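You operate a simulated robot arm through the tools that you are given. There is no shell and no other tool. Be economical: measure what you need, move in short steps, check, and stop when the job is done.

The job below is to be done with a simulated two-armed robot. You get a single attempt, and the scene is never put back.

Task
Creep the small drum's open seat up, fit the short block, park it.
Fine: block from the bench top, parked at the bottom; black switch on for the creep, off after the fit; lever braked, then grey switch off; other blocks stay.
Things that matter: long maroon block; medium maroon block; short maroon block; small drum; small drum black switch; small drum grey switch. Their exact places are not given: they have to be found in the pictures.

The check looks at the end state, three seconds after you hand in, the way a careful person would. Anything else that was tipped, shoved, dropped, spilled or broken makes it a failure.

Robot
Two 7-joint arms with two-finger grippers on one trunk, on a base that drives. Base frame: it is fixed to the floor where the robot stands at the start and does not move with it; the origin is under the middle of the robot, x ahead of it, y to its left, z up. Lengths are in m, angles in rad, forces in N, time in s.
The left shoulder is at the start at [0.021, 0.175, 1.479], the right one opposite. With the tool pointing down near the work surface each hand reaches from about 0.1 to 0.74 m from the robot's upright axis, wherever it stands, measured 20 degrees to its own side. Places, roughly: long maroon block (4x6x9 cm) [0.6, -0.7, 0.9]; medium maroon block (4x6x7 cm) [0.6, -0.8, 0.9]; short maroon block (4x6x4 cm) [0.6, -0.6, 0.9]; small drum [0.7, -0.1, 1.1]; small drum black switch [0.5, -0.1, 0.9]; small drum grey switch [0.5, -0.2, 0.9]. Payload 2.94 kg a hand.
The tool frame of a hand sits at the grasp point between the pads (the TCP): z along the fingers, y along the line on which they close. The tips reach 0.03 m beyond it. The gripper opens to 0.138 m. The gripper's body begins 0.109 m behind the TCP.
Orientation is that of the tool frame in the base frame, as a unit quaternion [w, x, y, z]. With the fingers straight down and closing along the base's y, the tool's x points along the base's -x, its y along +y and its z along -z.

Tools
- The arms move only by the tool step_arm. It takes "left_series", "right_series" or both (then of equal length, played together; a hand with none holds still); each is a list of rows, each an object of numbers (a shift or turn left out is 0, a gripper value left out holds the last): "rx", "ry", "rz": the turn, a rotation vector about the tool's x, y, z in rad; "dx", "dy", "dz": the shift along the tool's x, y, z in m; "gripper": the opening, from 0 (shut) to 1 (fully open). In form: [{"rx": .., "ry": .., "rz": .., "dx": .., "dy": .., "dz": .., "gripper": ..}, ...]. A call has 1 to 12 rows; each row shifts and turns the commanded pose from where the row before left it, along the tool's axes as they then stand. Rows are played at 5 a second. More than 0.05 m and 0.15 rad between two rows, or a gripper value outside its range, and nothing of the call is played. A pose out of reach is approached as far as the arm can. The call stops where the force on the tool passes 40 N (or 10 N more than at its start, if that is more) or the arm is blocked; 0.2 s more then pass. Each finger halts on what it meets, pressing with about 38 N; the grip force reading is that of the motor and also rises with nothing between the fingers. The clock runs only during rows and for 0.2 s after the last one: add rows that do not move to give the fingers time. It gives the time, the measured TCP pose, the force on the tool (base axes), the opening and the grip force at its end, in the units of the frame above (readings bear some noise), with the torque about the TCP (base axes, N m) and any sound that the robot's microphone picked up, and new pictures: "views" is both (left out), scene, wrist or none (wrist: the cameras of the hands that moved).
- Cameras (640 x 400 px; columns grow to the right, rows downward): "scene" is now at [0.0527, -0.0351, 1.953]; the picture's right is [-0.45, -0.90, 0.00], its down [-0.68, 0.34, -0.65] and it looks along [0.58, -0.29, -0.76] (base axes); focal length 257 px, centre (320, 200). "left" rides on the left gripper at [0.071, -0.019, -0.146] in its tool frame; the picture's right is [0.26, 0.96, 0.00], its down [-0.85, 0.23, -0.48] and it looks along [-0.46, 0.12, 0.88] (tool axes); focal length 280 px, centre (320, 200). "right" rides on the right gripper at [0.071, 0.019, -0.146] in its tool frame; the picture's right is [-0.26, 0.96, 0.00], its down [-0.85, -0.23, -0.48] and it looks along [-0.46, -0.13, 0.88] (tool axes); focal length 280 px, centre (320, 200).
- slide_trunk(by): slides the trunk up (or, below 0, down) by that many m; the arms and the scene camera ride with it, the base frame stays. It gives what a move gives, with no picture.
- steer(legs): drives the robot by 1 to 6 legs, each [ahead, turn to the left] in m and rad, along the robot's own axes; the way and the turn of a leg run together, so that a leg with both is an arc; at most 1.5 m and 3.142 rad a leg. The arms and the cameras ride along, it lands a little off, and it stops where it bumps. It gives what a move gives, and a new picture of the scene camera.
- turn_head(pan, tilt): turns the head with the scene camera to pan (to the left, within 2.094 rad either way) and tilt (down, from -0.506 to 1.204), counted from straight ahead of the robot. It gives what a move gives, and a new picture of the scene camera.
- point_at(camera, pixels): for up to 12 pixels [column, row] of the newest picture of that camera ("zoom" is the newest enlarged one), the place [x, y, z] in the base frame of the surface seen there, good to about 0.003 m. It takes no simulated time.
- enlarge(camera, box): a new picture of the part [left, top, right, bottom] of that camera's present view, enlarged. It takes no simulated time.
- hand_in(): hands the job in; it is judged then, once.

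Go step by step. Measure first, check grasps and placings, and put right what went wrong. The budget is 80 turns and 260 pictures, counting those below and the enlarged ones. Unless the task says otherwise, let go and move clear before handing in, and close with one line.

The tools are called as a command line: name --argument value ..., lists and objects as JSON in quotes. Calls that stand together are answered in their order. step_arm: Moves the arms, as the interface text tells. Its arguments: {"type":"object","properties":{"left_series":{"type":"array","items":{"type":"object","properties":{"rx":{"type":"number"},"ry":{"type":"number"},"rz":{"type":"number"},"dx":{"type":"number"},"dy":{"type":"number"},"dz":{"type":"number"},"gripper":{"type":"number"}}}},"right_series":{"type":"array","items":{"type":"object","properties":{"rx":{"type":"number"},"ry":{"type":"number"},"rz":{"type":"number"},"dx":{"type":"number"},"dy":{"type":"number"},"dz":{"type":"number"},"gripper":{"type":"number"}}}},"views":{"type":"string","enum":["both","scene","wrist","none"]}},"required":[]} The other tools are called the same way: slide_trunk (by) slides the trunk up or down; steer (legs) drives the base; turn_head (pan, tilt) turns the head that bears the scene camera; point_at (camera, pixels) gives the place of the surface under pixels of a picture; enlarge (camera, box) takes an enlarged picture of a part of a camera's view; hand_in () hands the job in.

At the start:

```text
t: 0.0
left_ee_pos: [0.5067, 0.0566, 1.523]
left_ee_rot: [0.0, 0.001, 1.0, 0.0]
left_contact_force: [-0.1, -0.1, -0.8]
left_torque: [0.0, -0.01, 0.01]
left_width: 0.1379
left_grasp_force: 0.1
right_ee_pos: [0.4204, -0.2896, 1.4965]
right_ee_rot: [0.0, 0.001, 1.0, -0.001]
right_contact_force: [-0.2, 0.1, -0.1]
right_torque: [-0.03, 0.03, 0.0]
right_width: 0.1379
right_grasp_force: 0.0
trunk travel left (down, up): [-0.65, 0.084]
robot x, y, heading: [-0.0023, 0.0008, -0.0]
head pan, tilt: [-0.463, 0.86]
```

scene: 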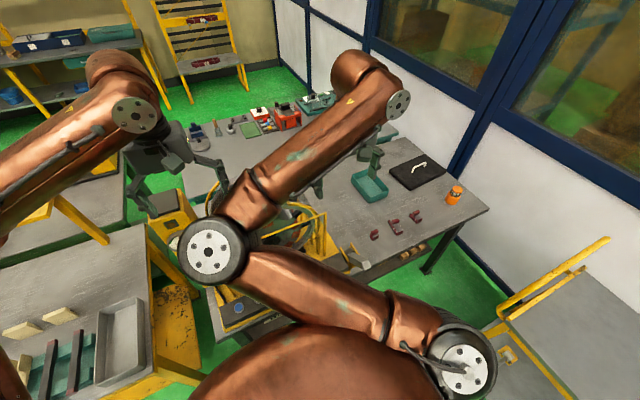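
right: 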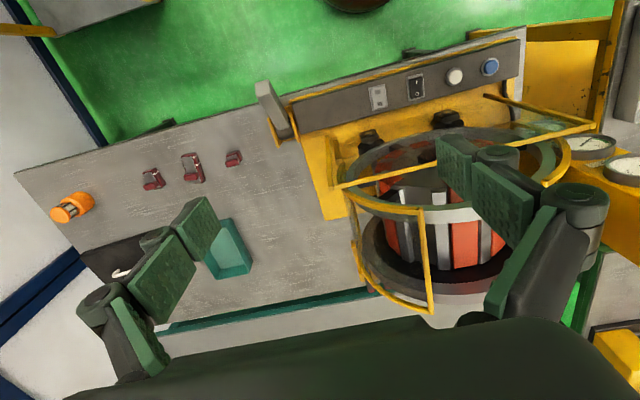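
left: 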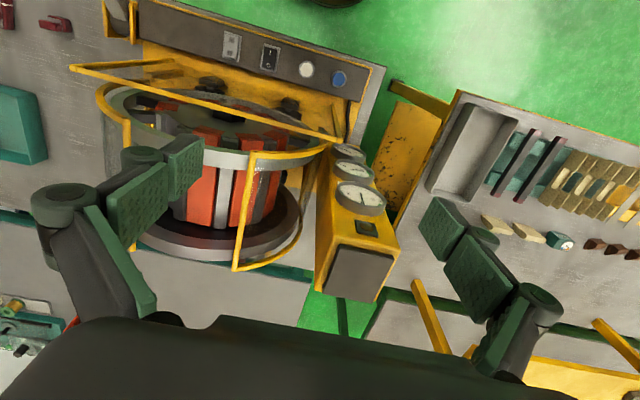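

The right wrist picture shows the drum at about (440,210), a switch panel at (370-490, 65-95), a grey lever at (270,110) and the three blocks at (150-235,160-180). I'll enlarge these to look closely.

enlarge --camera "right" --box '[240, 30, 640, 320]'

enlarge --camera "left" --box '[60, 0, 400, 290]'

point_at --camera "right" --pixels '[[153, 180], [193, 168], [233, 159], [378, 97], [415, 87], [455, 76], [490, 66], [265, 90], [282, 130], [368, 140], [430, 190], [480, 215]]'

```text
1.38 times, centred on (440, 175) of right
```

zoom: 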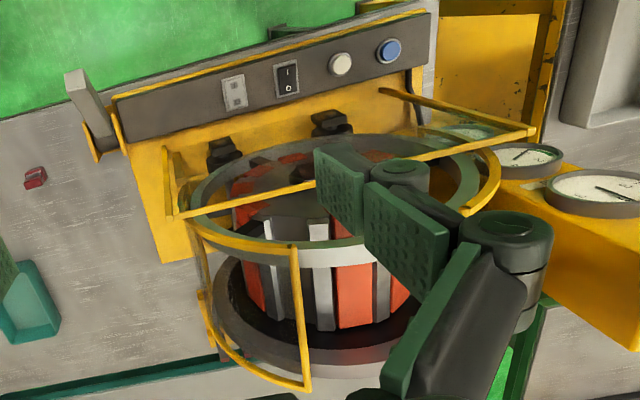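

```text
1.38 times, centred on (230, 145) of left
```

zoom: 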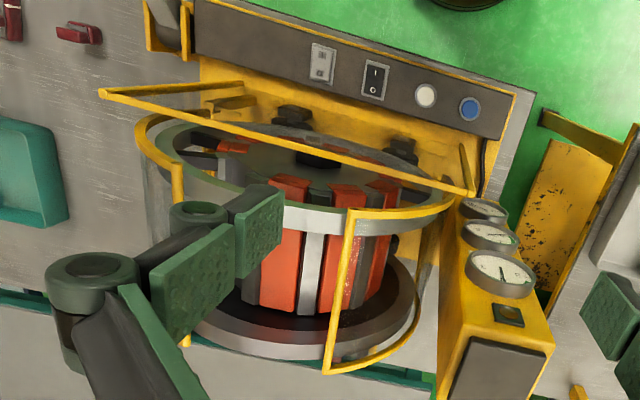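

```text
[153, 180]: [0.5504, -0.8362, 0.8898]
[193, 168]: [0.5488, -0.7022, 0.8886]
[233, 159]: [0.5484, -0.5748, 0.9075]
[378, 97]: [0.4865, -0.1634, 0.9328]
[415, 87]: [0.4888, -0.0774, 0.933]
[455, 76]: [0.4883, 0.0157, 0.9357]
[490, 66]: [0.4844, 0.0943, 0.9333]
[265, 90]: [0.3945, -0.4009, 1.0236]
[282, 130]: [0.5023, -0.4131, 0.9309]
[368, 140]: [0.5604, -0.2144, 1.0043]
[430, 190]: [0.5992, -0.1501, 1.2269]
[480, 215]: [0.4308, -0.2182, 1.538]
```

The wrist pictures are upside down relative to the room: picture top is nearer the robot. I'll move both hands aside so the scene camera can see the drum head-on.

step_arm --right_series '[{"dy": -0.05}, {"dy": -0.05}, {"dy": -0.05}, {"dy": -0.05}, {"dy": -0.05}, {"dy": -0.05}]' --left_series '[{"dy": 0.05}, {"dy": 0.05}, {"dy": 0.05}, {"dy": 0.05}, {"dy": 0.05}, {"dy": 0.05}]' --views "wrist"

turn_head --pan -0.15 --tilt 0.9

```text
t: 1.4
left_ee_pos: [0.5061, 0.3546, 1.5224]
left_ee_rot: [-0.001, 0.002, 1.0, 0.0]
left_contact_force: [-0.2, -0.4, -1.0]
left_torque: [0.04, -0.04, -0.01]
left_width: 0.1381
left_grasp_force: 0.0
right_ee_pos: [0.4195, -0.5917, 1.4961]
right_ee_rot: [0.0, 0.0, 1.0, 0.001]
right_contact_force: [0.1, 0.3, 0.4]
right_torque: [-0.02, 0.02, 0.0]
right_width: 0.1379
right_grasp_force: 0.1
trunk travel left (down, up): [-0.65, 0.084]
robot x, y, heading: [-0.0002, 0.0002, -0.003]
head pan, tilt: [-0.463, 0.86]
```

right: 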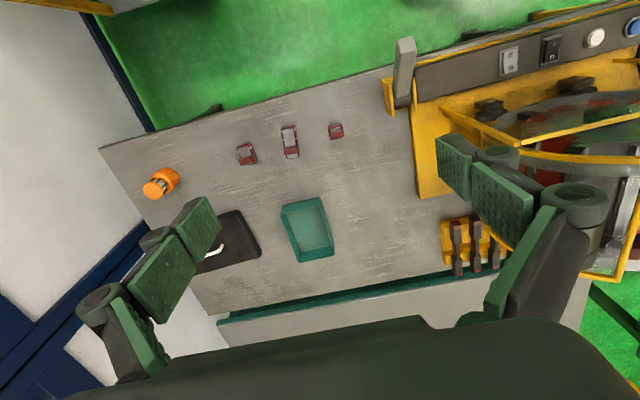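
left: 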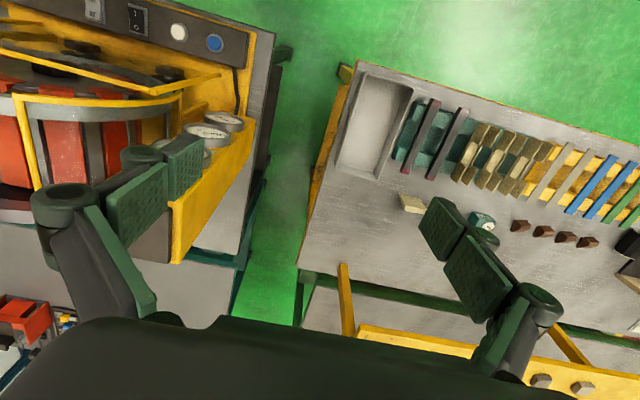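

```text
t: 2.2
left_ee_pos: [0.5075, 0.355, 1.5237]
left_ee_rot: [0.0, 0.0, 1.0, -0.001]
left_contact_force: [0.4, 0.5, -0.5]
left_torque: [-0.02, -0.03, 0.02]
left_width: 0.1379
left_grasp_force: 0.1
right_ee_pos: [0.4211, -0.5875, 1.4965]
right_ee_rot: [0.0, 0.0, 1.0, 0.001]
right_contact_force: [0.7, 0.2, 0.5]
right_torque: [0.03, 0.03, 0.03]
right_width: 0.138
right_grasp_force: 0.1
trunk travel left (down, up): [-0.65, 0.084]
robot x, y, heading: [-0.002, -0.0011, 0.001]
head pan, tilt: [-0.15, 0.901]
```

scene: 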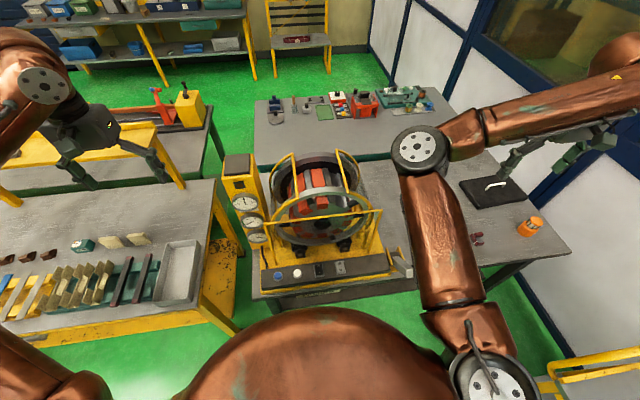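

Now the drum is clear at (315,195): its axis is horizontal, pointing at the robot. I'll enlarge it and measure.

enlarge --camera "scene" --box '[220, 140, 420, 300]'

point_at --camera "scene" --pixels '[[277, 274], [298, 271], [320, 268], [341, 266], [402, 262], [394, 260], [318, 185], [336, 150], [362, 184], [293, 155], [375, 210], [265, 227]]'

```text
2.50 times, centred on (320, 220) of scene
```

zoom: 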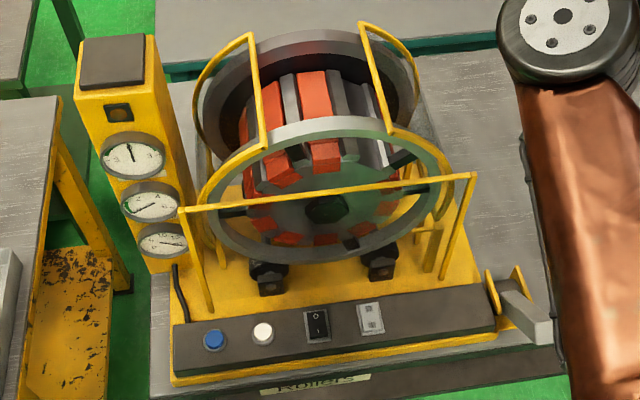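

```text
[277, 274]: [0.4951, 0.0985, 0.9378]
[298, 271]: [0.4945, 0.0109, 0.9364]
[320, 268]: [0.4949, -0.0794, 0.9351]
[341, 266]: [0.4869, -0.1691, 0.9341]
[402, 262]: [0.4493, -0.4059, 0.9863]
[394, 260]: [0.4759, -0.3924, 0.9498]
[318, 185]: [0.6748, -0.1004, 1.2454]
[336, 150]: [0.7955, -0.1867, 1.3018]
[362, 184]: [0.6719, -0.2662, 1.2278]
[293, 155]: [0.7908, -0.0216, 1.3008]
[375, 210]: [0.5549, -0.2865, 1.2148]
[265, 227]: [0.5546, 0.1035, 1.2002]
```

I need a closer look at the drum's seats, switches and lever.

enlarge --camera "scene" --box '[270, 140, 370, 210]'

enlarge --camera "scene" --box '[265, 200, 345, 255]'

enlarge --camera "scene" --box '[260, 235, 420, 300]'

enlarge --camera "right" --box '[220, 0, 640, 280]'

```text
5.71 times, centred on (320, 175) of scene
```

zoom: 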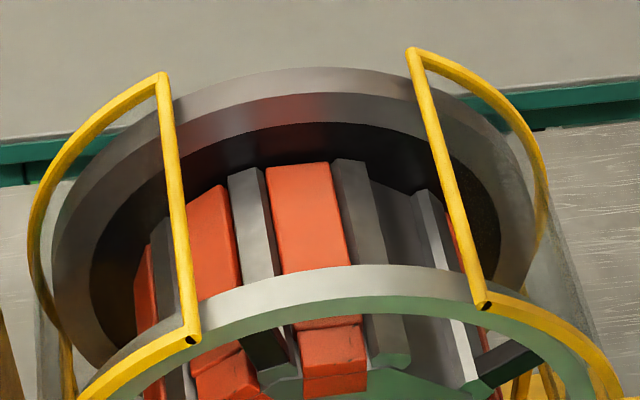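

```text
7.27 times, centred on (305, 228) of scene
```

zoom: 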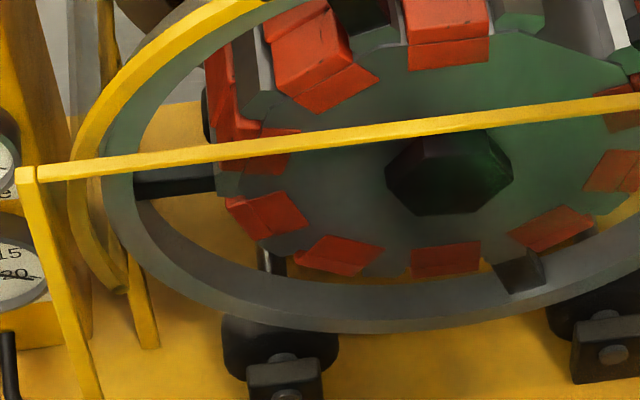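

```text
4.00 times, centred on (340, 268) of scene
```

zoom: 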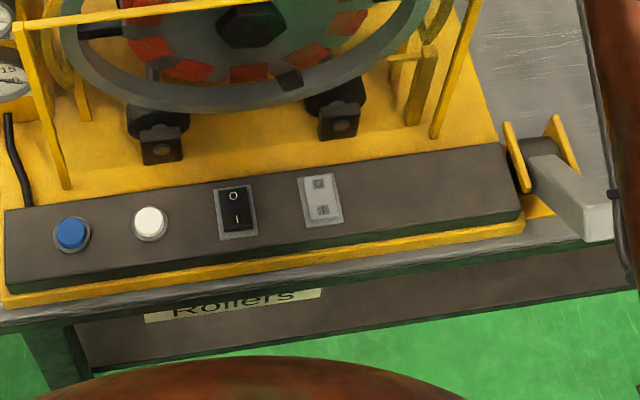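

```text
1.43 times, centred on (430, 140) of right
```

zoom: 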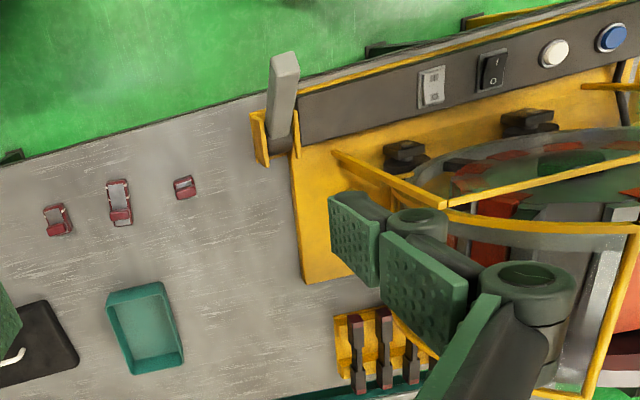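

The open seat seems to be the gap just right of the top orange block (zoom 1 around (400,210)). The lever sits at (402,262) and the black rocker reads O/I. I'll bring the right wrist camera over the panel and lever to read the markings.

step_arm --right_series '[{"dy": 0.05, "dx": 0.02, "dz": 0.03}, {"dy": 0.05, "dx": 0.02, "dz": 0.04}, {"dy": 0.05, "dx": 0.02, "dz": 0.04}, {"dy": 0.05, "dz": 0.04}, {"dz": 0.04}, {"dz": 0.03}]' --views "wrist"

enlarge --camera "right" --box '[200, 0, 640, 275]'

```text
refused: row 1 steps farther than a row can; nothing moved
```

```text
1.45 times, centred on (420, 138) of right
```

zoom: 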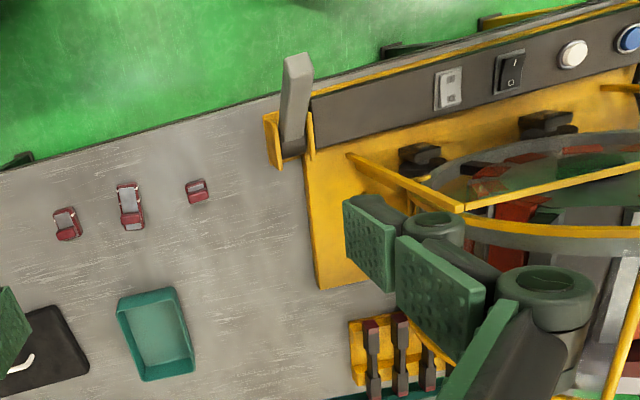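

The combined step was just over 0.05 m, so I'll use smaller ones.

step_arm --right_series '[{"dy": 0.03, "dx": 0.01, "dz": 0.035}, {"dy": 0.03, "dx": 0.01, "dz": 0.035}, {"dy": 0.03, "dx": 0.01, "dz": 0.035}, {"dy": 0.03, "dx": 0.01, "dz": 0.035}, {"dy": 0.03, "dx": 0.01, "dz": 0.035}, {"dy": 0.03, "dx": 0.01, "dz": 0.035}, {"dy": 0.03, "dz": 0.035}, {"dy": 0.03, "dz": 0.035}]' --views "wrist"

enlarge --camera "right" --box '[150, 0, 490, 210]'

```text
t: 4.0
left_ee_pos: [0.5076, 0.3552, 1.5237]
left_ee_rot: [-0.001, 0.0, 1.0, 0.0]
left_contact_force: [0.4, -1.3, 1.0]
left_torque: [0.05, 0.04, 0.01]
left_width: 0.1378
left_grasp_force: 0.0
right_ee_pos: [0.3612, -0.3853, 1.238]
right_ee_rot: [0.0, 0.001, 1.0, 0.001]
right_contact_force: [0.4, -0.5, -0.4]
right_torque: [0.04, 0.02, 0.03]
right_width: 0.1382
right_grasp_force: 0.0
right hand out of reach, approached as far as the arm can: row 8
trunk travel left (down, up): [-0.65, 0.084]
robot x, y, heading: [0.0012, -0.0032, 0.001]
head pan, tilt: [-0.15, 0.901]
```

right: 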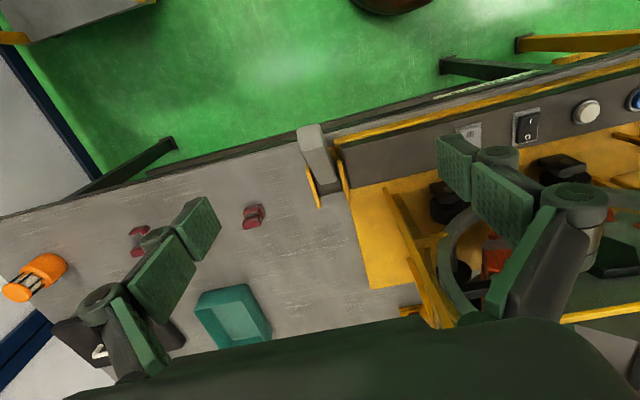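

```text
1.88 times, centred on (320, 105) of right
```

zoom: 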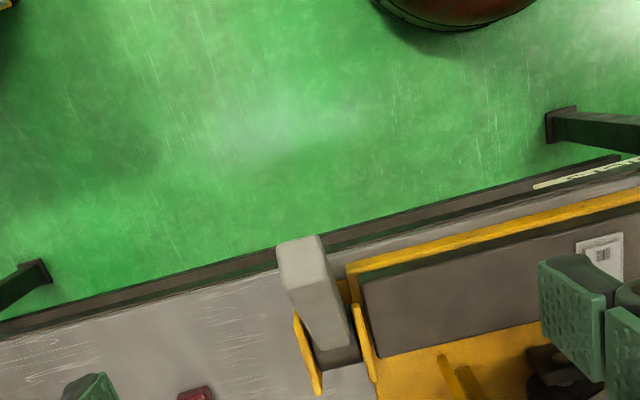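

The lever bears no marks here. The arm runs out of reach low down, so the trunk must come down for bench work: I'll raise the right hand, then slide the trunk by -0.3.

step_arm --right_series '[{"dz": -0.05}, {"dz": -0.05}, {"dz": -0.05}, {"dz": -0.05}, {"dz": -0.05}, {"dz": -0.04}]' --views "none"

slide_trunk --by -0.3

turn_head --pan -0.2 --tilt 0.75

enlarge --camera "scene" --box '[220, 150, 420, 275]'

enlarge --camera "right" --box '[240, 0, 640, 250]'

```text
t: 5.4
left_ee_pos: [0.5043, 0.3566, 1.5233]
left_ee_rot: [0.0, 0.0, 1.0, 0.0]
left_contact_force: [0.0, -0.5, 0.1]
left_torque: [0.02, -0.01, 0.01]
left_width: 0.138
left_grasp_force: 0.1
right_ee_pos: [0.3568, -0.381, 1.5296]
right_ee_rot: [-0.001, 0.001, 1.0, 0.001]
right_contact_force: [0.3, 0.0, -0.2]
right_torque: [-0.02, -0.03, -0.01]
right_width: 0.1379
right_grasp_force: 0.1
trunk travel left (down, up): [-0.65, 0.084]
robot x, y, heading: [-0.0022, 0.0009, -0.0]
head pan, tilt: [-0.15, 0.901]
```

```text
t: 8.4
left_ee_pos: [0.5072, 0.3569, 1.2244]
left_ee_rot: [0.001, 0.0, 1.0, 0.0]
left_contact_force: [-0.3, 0.1, 0.7]
left_torque: [-0.01, -0.04, 0.02]
left_width: 0.1379
left_grasp_force: 0.0
right_ee_pos: [0.3602, -0.3821, 1.2299]
right_ee_rot: [0.0, 0.001, 1.0, 0.001]
right_contact_force: [-0.1, -0.2, 0.6]
right_torque: [0.0, -0.02, 0.04]
right_width: 0.1381
right_grasp_force: 0.1
trunk travel left (down, up): [-0.35, 0.384]
robot x, y, heading: [0.001, 0.003, -0.001]
head pan, tilt: [-0.15, 0.901]
```

```text
t: 9.1
left_ee_pos: [0.5075, 0.3559, 1.2233]
left_ee_rot: [0.001, 0.0, 1.0, 0.0]
left_contact_force: [-0.5, -0.3, -0.1]
left_torque: [0.02, -0.01, 0.04]
left_width: 0.1379
left_grasp_force: 0.0
right_ee_pos: [0.3599, -0.3829, 1.2287]
right_ee_rot: [0.0, 0.0, 1.0, 0.0]
right_contact_force: [0.4, 0.5, -0.3]
right_torque: [0.01, -0.01, 0.02]
right_width: 0.1378
right_grasp_force: 0.1
trunk travel left (down, up): [-0.35, 0.384]
robot x, y, heading: [0.0019, -0.004, -0.001]
head pan, tilt: [-0.201, 0.75]
```

scene: 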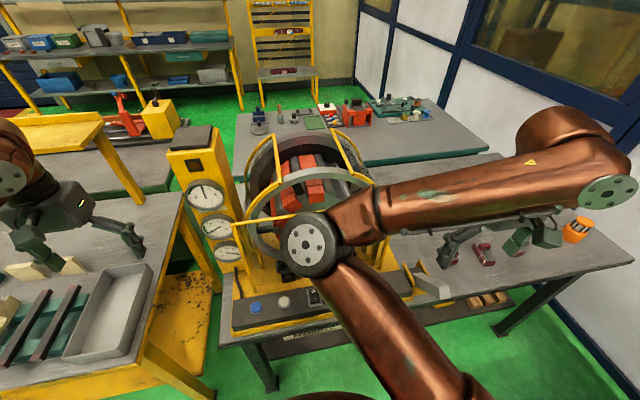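

```text
3.20 times, centred on (320, 212) of scene
```

zoom: 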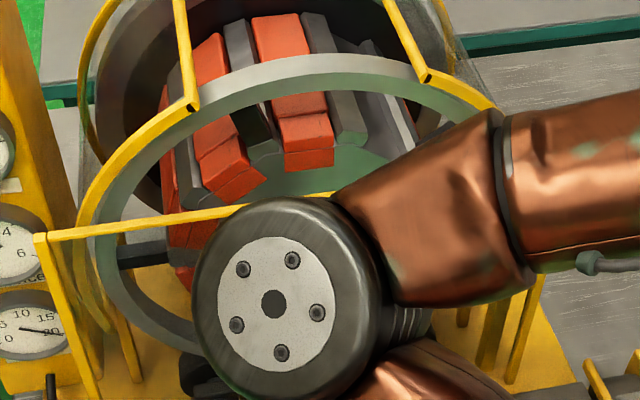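

```text
1.60 times, centred on (440, 125) of right
```

zoom: 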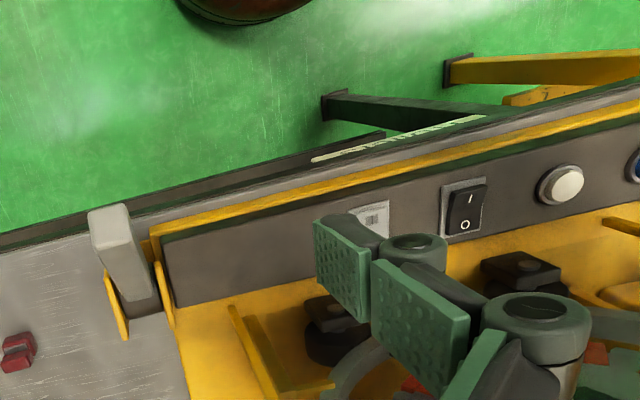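

The right elbow hides the panel from the scene camera. I'll move the right hand out to the right and back up, and bring the left hand near the panel for a close look.

step_arm --right_series '[{"dy": -0.05}, {"dy": -0.05}, {"dy": -0.05}, {"dy": -0.05}, {"dy": -0.05}, {"dy": -0.05}]' --left_series '[{"dx": 0.05}, {"dx": 0.05}, {"dx": 0.04, "dy": -0.03}, {"dy": -0.05}, {"dy": -0.05}, {"dy": -0.05}]' --views "both"

enlarge --camera "scene" --box '[200, 120, 440, 340]'

enlarge --camera "left" --box '[0, 0, 320, 200]'

```text
t: 10.5
left_ee_pos: [0.369, 0.1699, 1.2239]
left_ee_rot: [0.001, 0.0, 1.0, 0.002]
left_contact_force: [-0.5, -0.3, 0.3]
left_torque: [0.12, 0.03, 0.05]
left_width: 0.1379
left_grasp_force: 0.0
right_ee_pos: [0.3583, -0.6888, 1.2243]
right_ee_rot: [-0.002, 0.0, 1.0, 0.003]
right_contact_force: [-0.2, -1.1, 0.6]
right_torque: [0.14, 0.05, 0.0]
right_width: 0.1378
right_grasp_force: 0.0
trunk travel left (down, up): [-0.35, 0.384]
robot x, y, heading: [0.0009, -0.0015, -0.003]
head pan, tilt: [-0.201, 0.75]
```

scene: 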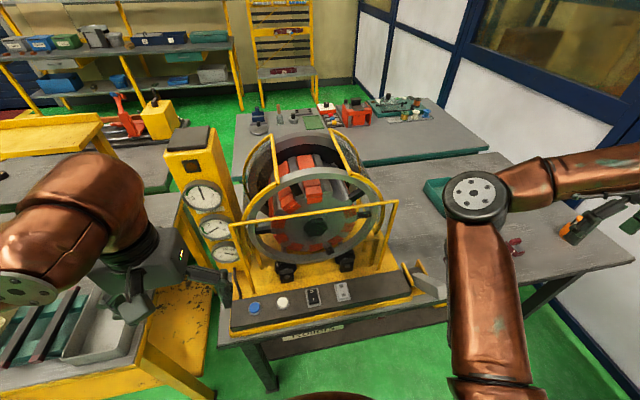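
right: 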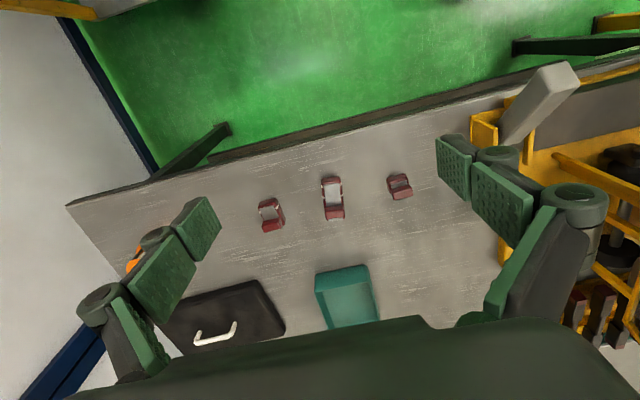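
left: 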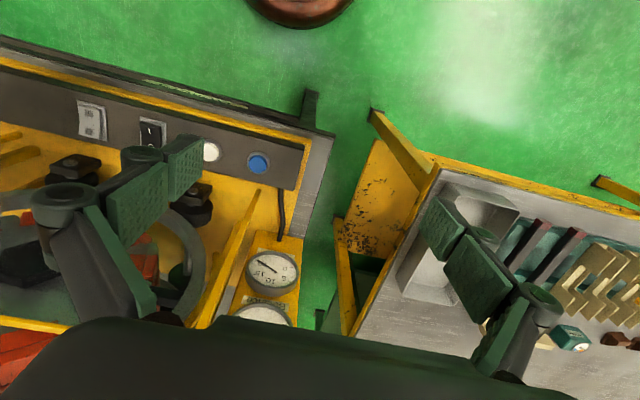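

```text
1.82 times, centred on (320, 230) of scene
```

zoom: 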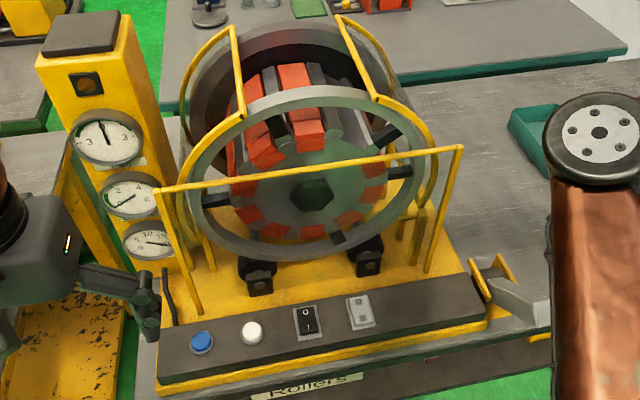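

```text
2.00 times, centred on (160, 100) of left
```

zoom: 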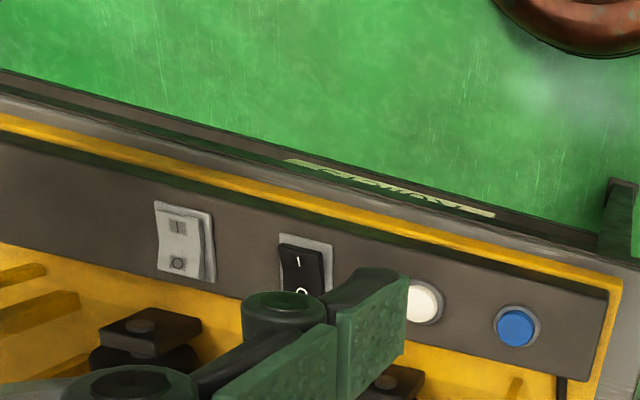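

The grey and black rockers both have O on the drum side and I on the robot side. I'll zoom in on which ends are down, and on the drum face, lever and blocks.

enlarge --camera "scene" --box '[298, 275, 358, 313]'

point_at --camera "zoom" --pixels '[[125, 165], [145, 240], [160, 290], [430, 90], [450, 160], [470, 220], [100, 200], [225, 200], [390, 150], [560, 110], [220, 330], [120, 110]]'

enlarge --camera "scene" --box '[240, 125, 390, 275]'

enlarge --camera "scene" --box '[180, 120, 260, 300]'

enlarge --camera "right" --box '[240, 150, 440, 275]'

point_at --camera "right" --pixels '[[399, 180], [396, 194], [412, 183], [389, 186], [332, 180], [333, 212], [270, 205], [275, 225], [500, 135], [555, 85], [340, 300], [350, 245]]'

```text
10.53 times, centred on (328, 294) of scene
```

zoom: 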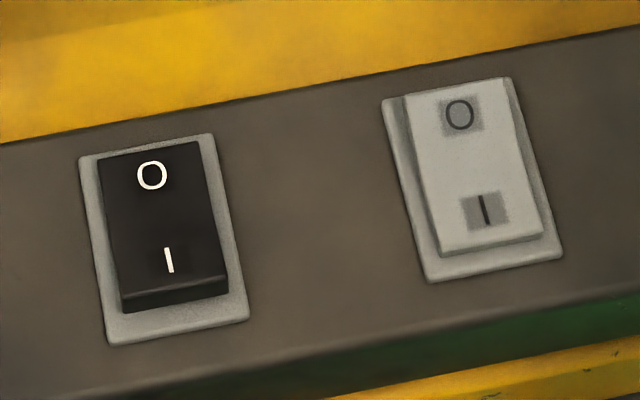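

```text
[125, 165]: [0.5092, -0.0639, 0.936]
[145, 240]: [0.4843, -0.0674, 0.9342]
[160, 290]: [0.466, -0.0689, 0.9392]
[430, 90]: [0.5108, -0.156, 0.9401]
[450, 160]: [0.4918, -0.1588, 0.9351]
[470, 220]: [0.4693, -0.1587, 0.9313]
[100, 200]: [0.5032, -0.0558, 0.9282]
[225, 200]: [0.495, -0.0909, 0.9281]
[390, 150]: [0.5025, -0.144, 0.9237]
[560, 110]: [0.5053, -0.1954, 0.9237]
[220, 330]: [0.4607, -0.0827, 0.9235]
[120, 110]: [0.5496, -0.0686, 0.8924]
```

```text
2.67 times, centred on (315, 200) of scene
```

zoom: 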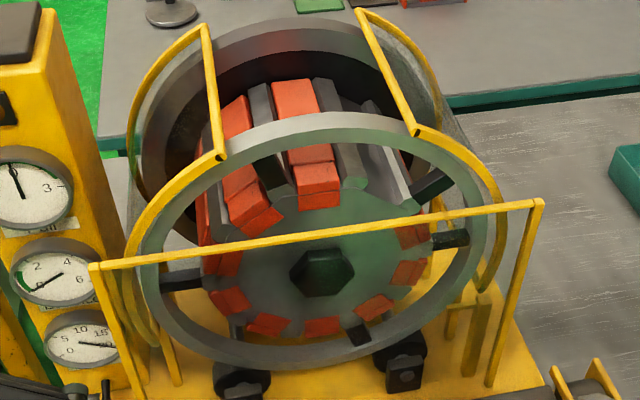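

```text
2.22 times, centred on (220, 210) of scene
```

zoom: 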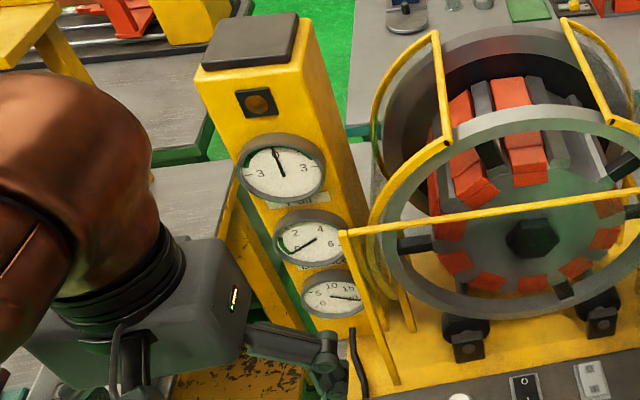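

```text
3.20 times, centred on (340, 212) of right
```

zoom: 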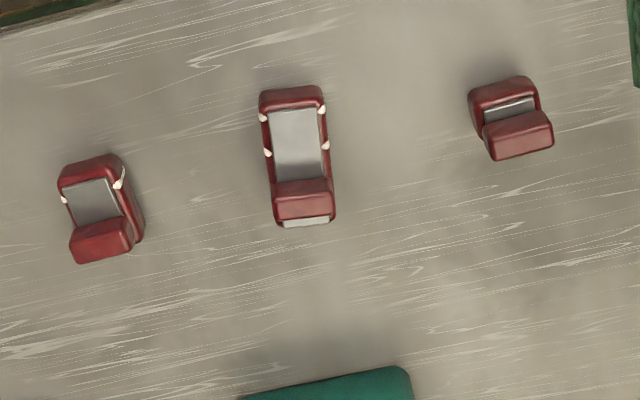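

```text
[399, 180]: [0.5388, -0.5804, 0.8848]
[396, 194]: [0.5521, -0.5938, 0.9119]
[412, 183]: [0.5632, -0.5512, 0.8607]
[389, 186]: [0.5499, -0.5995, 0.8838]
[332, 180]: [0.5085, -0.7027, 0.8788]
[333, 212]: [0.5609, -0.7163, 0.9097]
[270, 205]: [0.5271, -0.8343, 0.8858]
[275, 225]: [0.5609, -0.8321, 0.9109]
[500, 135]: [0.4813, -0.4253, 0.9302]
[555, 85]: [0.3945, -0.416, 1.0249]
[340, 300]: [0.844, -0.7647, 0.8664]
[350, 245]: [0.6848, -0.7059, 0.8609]
```

Both rockers' heights tell their state: black has its I end raised (0.939), so it is off; grey has its I end low (0.931), so it is on. There appear to be 10 seats, with the open one about 36° right of top. I'll close the left gripper and bring it above the black switch's I end.

step_arm --left_series '[{"dy": -0.05, "gripper": 0}, {"dy": -0.05}, {"dy": -0.05}, {"dy": -0.05}, {"dy": -0.038}, {"dx": -0.04}, {"dx": -0.05}, {"dz": 0.05}, {"dz": 0.05}, {"dz": 0.05}, {"dz": 0.05}, {"dz": 0.024}]' --views "both"

enlarge --camera "scene" --box '[240, 125, 390, 320]'

```text
t: 13.1
left_ee_pos: [0.4555, -0.0623, 0.9997]
left_ee_rot: [0.0, 0.001, 1.0, 0.0]
left_contact_force: [-0.1, 0.1, -0.3]
left_torque: [-0.02, -0.02, 0.02]
left_width: 0.0
left_grasp_force: 28.5
right_ee_pos: [0.3575, -0.6843, 1.2265]
right_ee_rot: [-0.001, 0.0, 1.0, 0.0]
right_contact_force: [-0.3, 0.1, 0.5]
right_torque: [0.04, 0.01, 0.02]
right_width: 0.1382
right_grasp_force: 0.1
trunk travel left (down, up): [-0.35, 0.384]
robot x, y, heading: [-0.002, 0.0009, 0.003]
head pan, tilt: [-0.201, 0.75]
```

scene: 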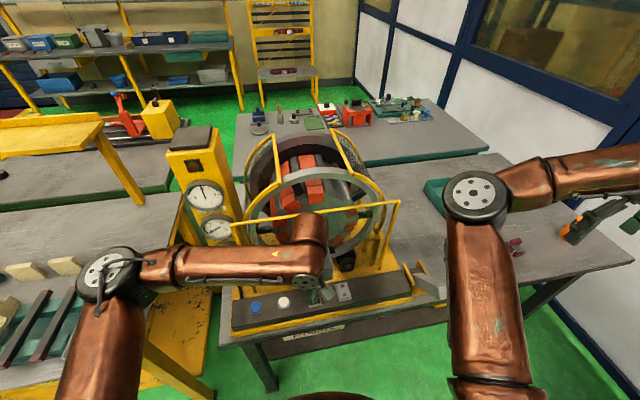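
left: 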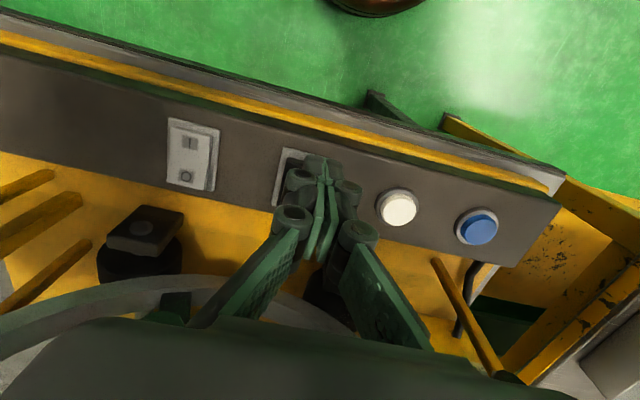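

```text
2.05 times, centred on (315, 222) of scene
```

zoom: 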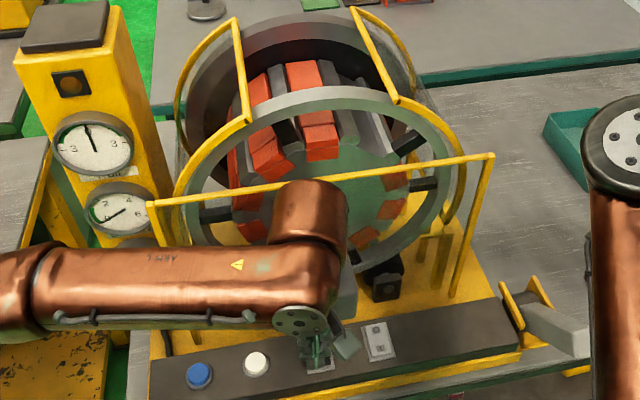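

The closed tips are just above the black switch's I end. I'll nudge onto it and press down.

step_arm --left_series '[{"dx": -0.008, "dy": -0.006}, {"dz": 0.02}, {"dz": 0.012}, {"dz": 0.006}]' --views "none"

```text
t: 14.1
left_ee_pos: [0.464, -0.0689, 0.9617]
left_ee_rot: [0.0, -0.001, 1.0, -0.001]
left_contact_force: [0.1, -0.5, 0.0]
left_torque: [0.0, -0.03, -0.01]
left_width: 0.0
left_grasp_force: 28.6
right_ee_pos: [0.3582, -0.6842, 1.227]
right_ee_rot: [0.0, 0.0, 1.0, 0.001]
right_contact_force: [0.0, 0.2, -0.3]
right_torque: [-0.01, 0.02, 0.01]
right_width: 0.1381
right_grasp_force: 0.0
trunk travel left (down, up): [-0.35, 0.384]
robot x, y, heading: [0.0015, -0.003, 0.001]
head pan, tilt: [-0.201, 0.75]
```

Tip is at about 0.932 with no lasting force. I'll press a bit further and then retract to look.

step_arm --left_series '[{"dz": 0.004}, {"dz": 0.003}, {}, {"dz": -0.04}]' --views "both"

enlarge --camera "left" --box '[130, 80, 530, 280]'

enlarge --camera "scene" --box '[240, 125, 390, 320]'

```text
t: 14.9
left_ee_pos: [0.465, -0.0683, 0.9606]
left_ee_rot: [0.004, 0.0, 1.0, -0.003]
left_contact_force: [-9.5, 5.2, 19.7]
left_torque: [0.17, 0.04, -0.01]
left_width: 0.006
left_grasp_force: 28.3
right_ee_pos: [0.3554, -0.6819, 1.2289]
right_ee_rot: [0.0, 0.001, 1.0, 0.0]
right_contact_force: [0.4, -0.1, -0.5]
right_torque: [-0.04, 0.03, 0.0]
right_width: 0.1378
right_grasp_force: 0.1
trunk travel left (down, up): [-0.35, 0.384]
robot x, y, heading: [0.003, 0.0004, 0.001]
head pan, tilt: [-0.201, 0.75]
stopped in row 3 (left hand): the force on the tool passed its limit at 43 N (the readings are from after the stop); the commanded pose is now the measured one
```

scene: 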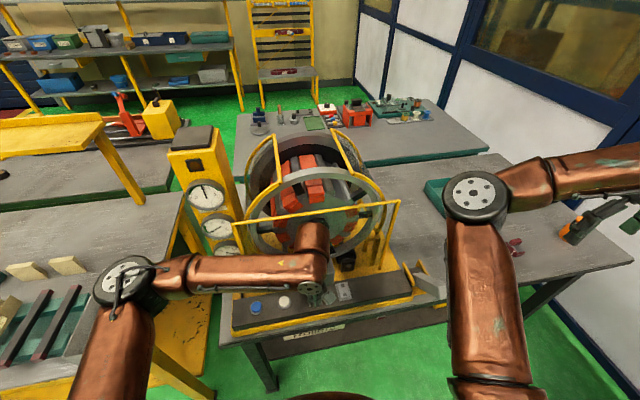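
left: 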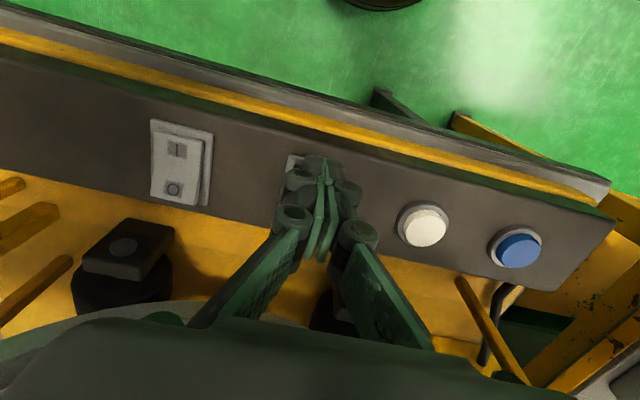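

```text
1.60 times, centred on (330, 180) of left
```

zoom: 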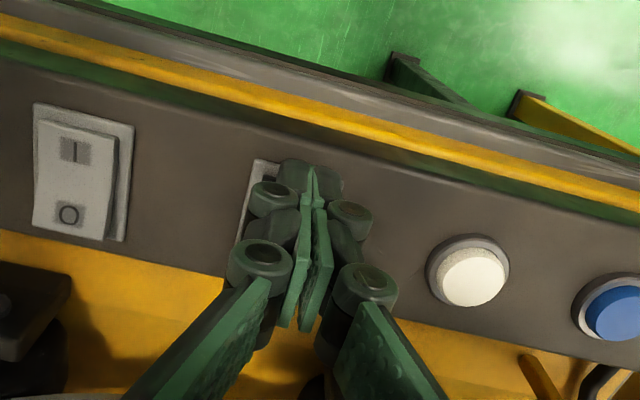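

```text
2.05 times, centred on (315, 222) of scene
```

zoom: 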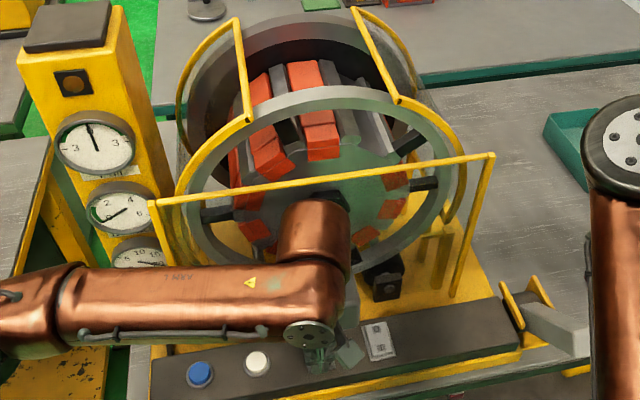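

It pressed with 43 N and stopped. I'll lift and step to the left to see the switch.

step_arm --left_series '[{"dz": -0.04}, {"dz": -0.03, "dx": 0.02}, {"dx": 0.03, "dy": 0.04}, {"dy": 0.05}]' --views "both"

enlarge --camera "scene" --box '[230, 265, 370, 340]'

```text
t: 15.9
left_ee_pos: [0.4159, 0.0245, 1.0265]
left_ee_rot: [0.003, 0.0, 1.0, -0.003]
left_contact_force: [-0.1, 0.8, 0.9]
left_torque: [-0.03, 0.0, 0.0]
left_width: 0.0001
left_grasp_force: 28.8
right_ee_pos: [0.3567, -0.6823, 1.2272]
right_ee_rot: [0.0, 0.0, 1.0, -0.001]
right_contact_force: [-0.6, 0.2, 0.4]
right_torque: [-0.02, -0.03, -0.01]
right_width: 0.1381
right_grasp_force: 0.1
trunk travel left (down, up): [-0.35, 0.384]
robot x, y, heading: [-0.0003, -0.0004, -0.003]
head pan, tilt: [-0.201, 0.75]
```

scene: 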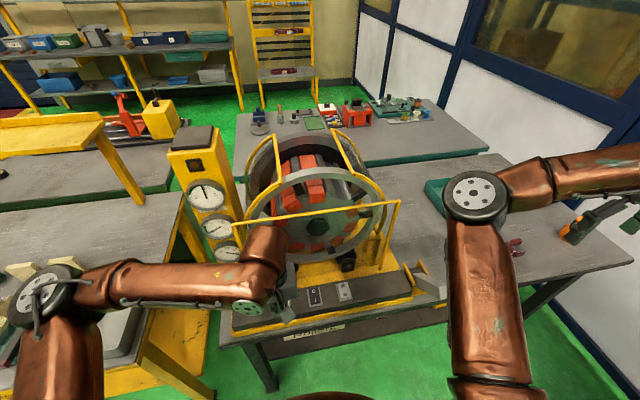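
left: 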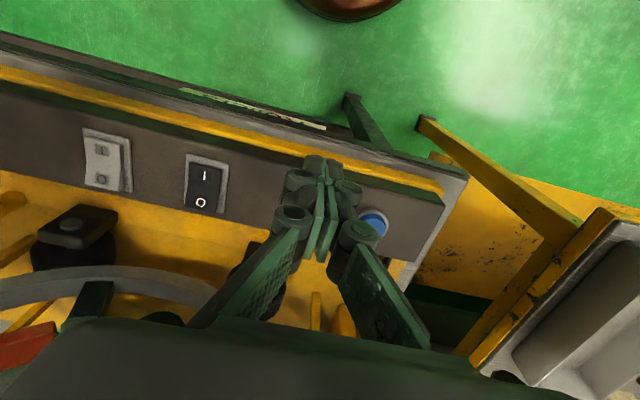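

```text
4.57 times, centred on (300, 302) of scene
```

zoom: 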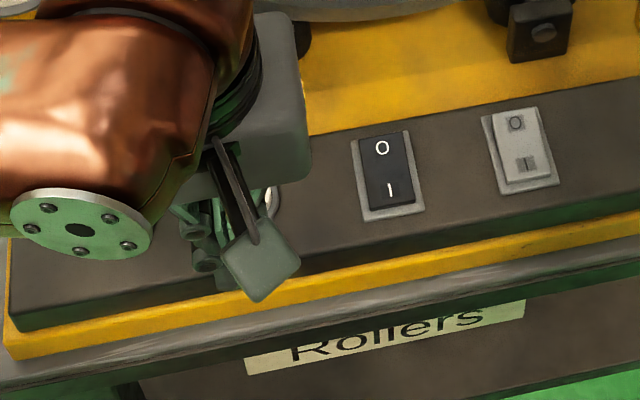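

The black switch is on now, and the drum has not moved by itself. I'll test the white button, leaning the hand back 0.3 rad to keep the wrist off the guard bar.

step_arm --left_series '[{"ry": -0.15}, {"ry": -0.15}, {"dx": -0.025, "dy": -0.0125, "dz": 0.03}, {"dx": -0.0264, "dz": 0.03}]' --views "both"

enlarge --camera "scene" --box '[240, 125, 390, 320]'

```text
t: 16.9
left_ee_pos: [0.4817, 0.0091, 0.9859]
left_ee_rot: [0.153, 0.0, 0.988, -0.003]
left_contact_force: [-0.1, 0.5, -0.5]
left_torque: [-0.02, -0.01, -0.02]
left_width: 0.0002
left_grasp_force: 28.8
right_ee_pos: [0.357, -0.6824, 1.2281]
right_ee_rot: [0.0, 0.0, 1.0, 0.0]
right_contact_force: [0.4, 0.2, 0.6]
right_torque: [0.0, 0.0, -0.01]
right_width: 0.1379
right_grasp_force: 0.2
trunk travel left (down, up): [-0.35, 0.384]
robot x, y, heading: [-0.0, 0.0022, 0.004]
head pan, tilt: [-0.201, 0.75]
```

scene: 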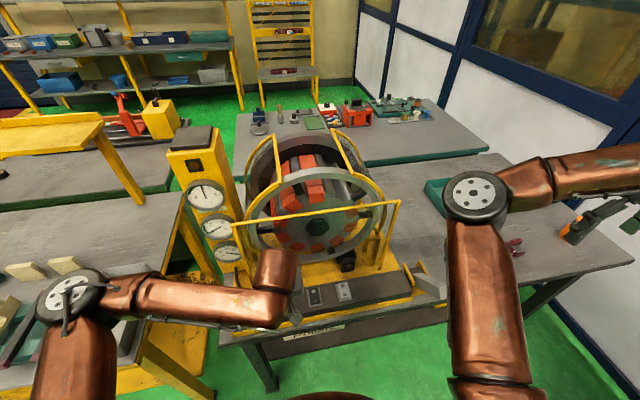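
left: 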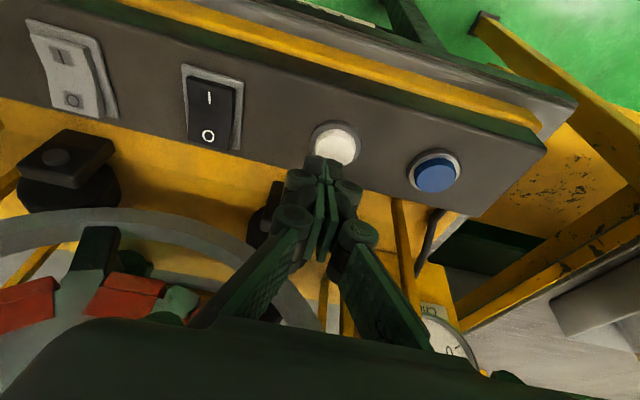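

```text
2.05 times, centred on (315, 222) of scene
```

zoom: 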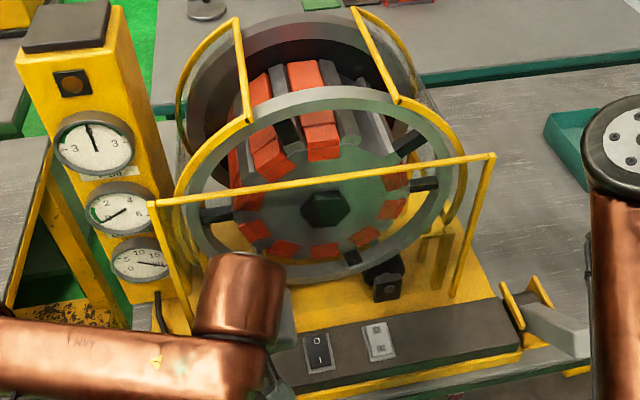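

Tips hover over the white button. I'll press it vertically and watch the drum.

step_arm --left_series '[{"dx": 0.0033, "dz": 0.0105}, {"dx": 0.003, "dz": 0.0095}, {"dx": 0.0015, "dz": 0.0048}, {}, {}]' --views "scene"

enlarge --camera "scene" --box '[240, 125, 390, 320]'

```text
t: 18.1
left_ee_pos: [0.4836, 0.0082, 0.959]
left_ee_rot: [0.155, 0.0, 0.988, -0.002]
left_contact_force: [1.0, 0.7, 6.3]
left_torque: [-0.03, 0.0, 0.0]
left_width: 0.0059
left_grasp_force: 29.0
right_ee_pos: [0.3572, -0.6823, 1.2272]
right_ee_rot: [0.0, 0.0, 1.0, 0.0]
right_contact_force: [0.4, 0.2, -0.8]
right_torque: [-0.02, 0.0, 0.0]
right_width: 0.1379
right_grasp_force: 0.0
trunk travel left (down, up): [-0.35, 0.384]
robot x, y, heading: [0.0012, -0.0015, 0.005]
head pan, tilt: [-0.201, 0.75]
heard: click
```

scene: 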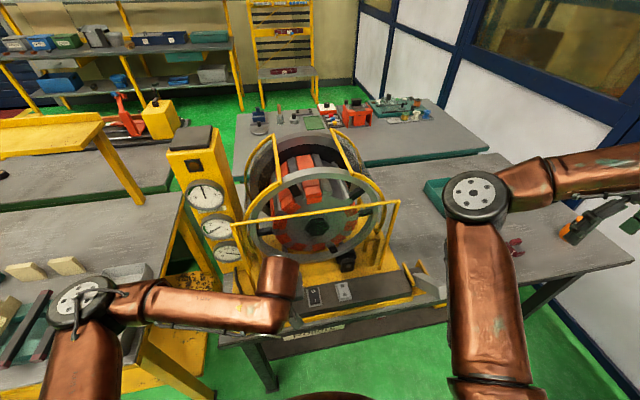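

```text
2.05 times, centred on (315, 222) of scene
```

zoom: 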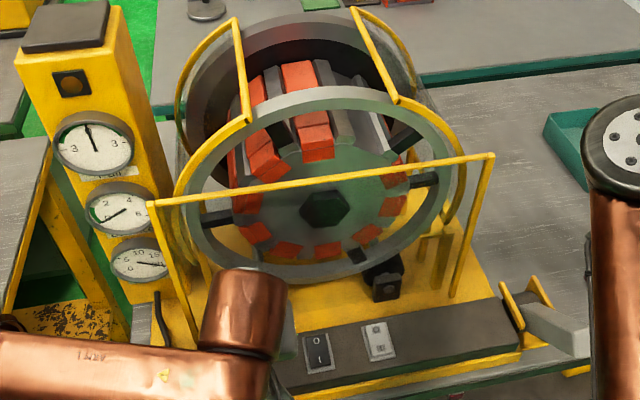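

The drum creeps counter-clockwise (top block moved from x≈322 to 316 in the zoom), which is the wanted way. I'll keep the button held for a bit more.

step_arm --left_series '[{}, {}, {}, {}, {}]' --views "none"

enlarge --camera "scene" --box '[240, 125, 390, 320]'

```text
t: 19.3
left_ee_pos: [0.4838, 0.0081, 0.9601]
left_ee_rot: [0.153, 0.0, 0.988, -0.002]
left_contact_force: [1.6, -1.1, 8.3]
left_torque: [0.01, -0.03, 0.03]
left_width: 0.0059
left_grasp_force: 28.7
right_ee_pos: [0.3572, -0.6842, 1.2272]
right_ee_rot: [-0.001, 0.0, 1.0, -0.001]
right_contact_force: [-0.1, -0.1, 0.0]
right_torque: [-0.01, -0.03, 0.03]
right_width: 0.1382
right_grasp_force: 0.1
trunk travel left (down, up): [-0.35, 0.384]
robot x, y, heading: [-0.0005, 0.0016, 0.003]
head pan, tilt: [-0.201, 0.75]
```

```text
2.05 times, centred on (315, 222) of scene
```

zoom: 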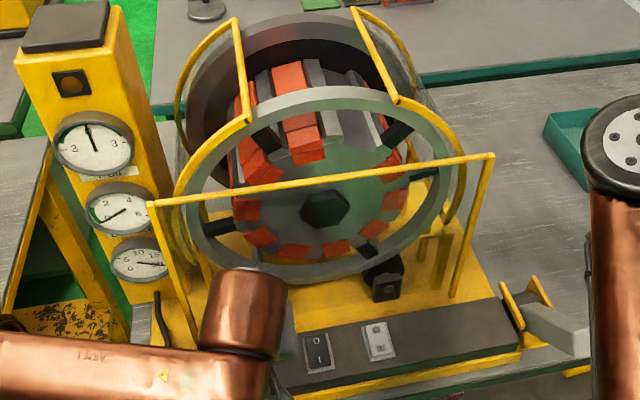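

About 14° so far, at roughly 8°/s. I'll hold for 1.4 s more, then measure.

step_arm --left_series '[{}, {}, {}, {}, {}, {}]' --views "none"

enlarge --camera "scene" --box '[265, 125, 385, 265]'

```text
t: 20.7
left_ee_pos: [0.483, 0.0078, 0.9587]
left_ee_rot: [0.153, -0.001, 0.988, -0.002]
left_contact_force: [2.0, -1.1, 8.2]
left_torque: [0.01, -0.02, -0.02]
left_width: 0.0061
left_grasp_force: 28.5
right_ee_pos: [0.3572, -0.6837, 1.2274]
right_ee_rot: [-0.001, 0.0, 1.0, 0.0]
right_contact_force: [-1.0, -0.5, 0.2]
right_torque: [0.0, 0.0, -0.01]
right_width: 0.138
right_grasp_force: 0.0
trunk travel left (down, up): [-0.35, 0.384]
robot x, y, heading: [0.0004, 0.0016, 0.005]
head pan, tilt: [-0.201, 0.75]
```

```text
2.86 times, centred on (325, 195) of scene
```

zoom: 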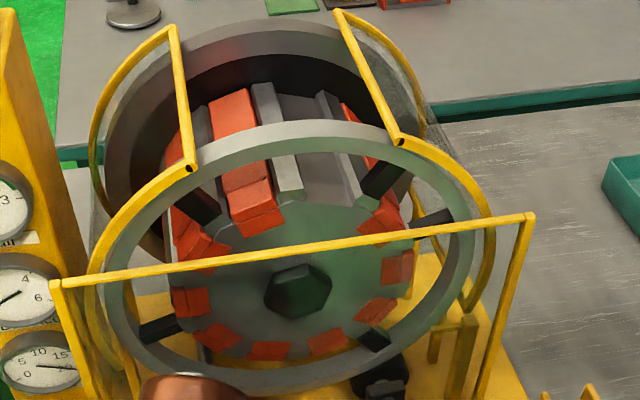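

The open seat is now visible between slats at zoom (288,180) and (348,180). I'll measure how far it is from the top.

point_at --camera "zoom" --pixels '[[298, 290], [288, 190], [352, 195], [285, 165], [342, 168], [318, 190], [310, 110], [270, 100], [326, 105], [250, 190], [236, 105], [310, 160]]'

```text
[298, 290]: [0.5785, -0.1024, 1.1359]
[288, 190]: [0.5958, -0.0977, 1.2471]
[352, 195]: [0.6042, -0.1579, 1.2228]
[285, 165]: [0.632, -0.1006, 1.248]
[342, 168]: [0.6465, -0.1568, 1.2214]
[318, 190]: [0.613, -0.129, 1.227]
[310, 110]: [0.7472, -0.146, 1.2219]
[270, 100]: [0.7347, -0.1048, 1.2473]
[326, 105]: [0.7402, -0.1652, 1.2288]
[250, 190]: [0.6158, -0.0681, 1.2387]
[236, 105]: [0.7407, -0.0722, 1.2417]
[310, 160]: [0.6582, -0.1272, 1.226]
```

The axis is at y≈-0.102, z≈1.134, so the seat centre is still about 16° right of top; the rate is about 6°/s. I'll hold for 2.0 s more.

step_arm --left_series '[{}, {}, {}, {}, {}, {}, {}, {}, {}]' --views "none"

enlarge --camera "scene" --box '[265, 125, 385, 265]'

```text
t: 22.7
left_ee_pos: [0.483, 0.0086, 0.9598]
left_ee_rot: [0.154, -0.001, 0.988, -0.003]
left_contact_force: [1.9, -0.1, 8.7]
left_torque: [0.0, 0.0, -0.01]
left_width: 0.006
left_grasp_force: 28.0
right_ee_pos: [0.3567, -0.6832, 1.227]
right_ee_rot: [0.001, 0.0, 1.0, -0.001]
right_contact_force: [-0.2, 0.7, -0.5]
right_torque: [0.02, 0.01, 0.03]
right_width: 0.1378
right_grasp_force: 0.1
trunk travel left (down, up): [-0.35, 0.384]
robot x, y, heading: [-0.0, 0.0037, 0.004]
head pan, tilt: [-0.201, 0.75]
```

```text
2.86 times, centred on (325, 195) of scene
```

zoom: 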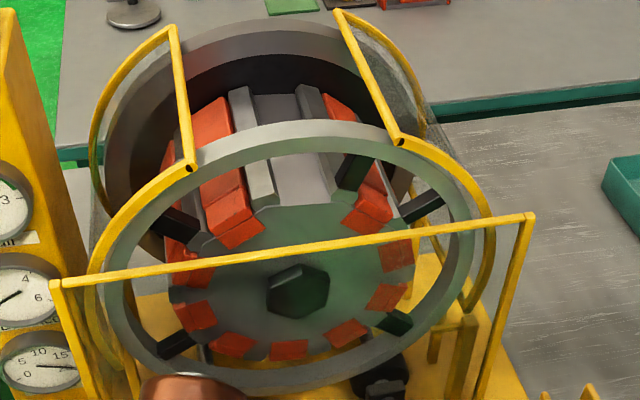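

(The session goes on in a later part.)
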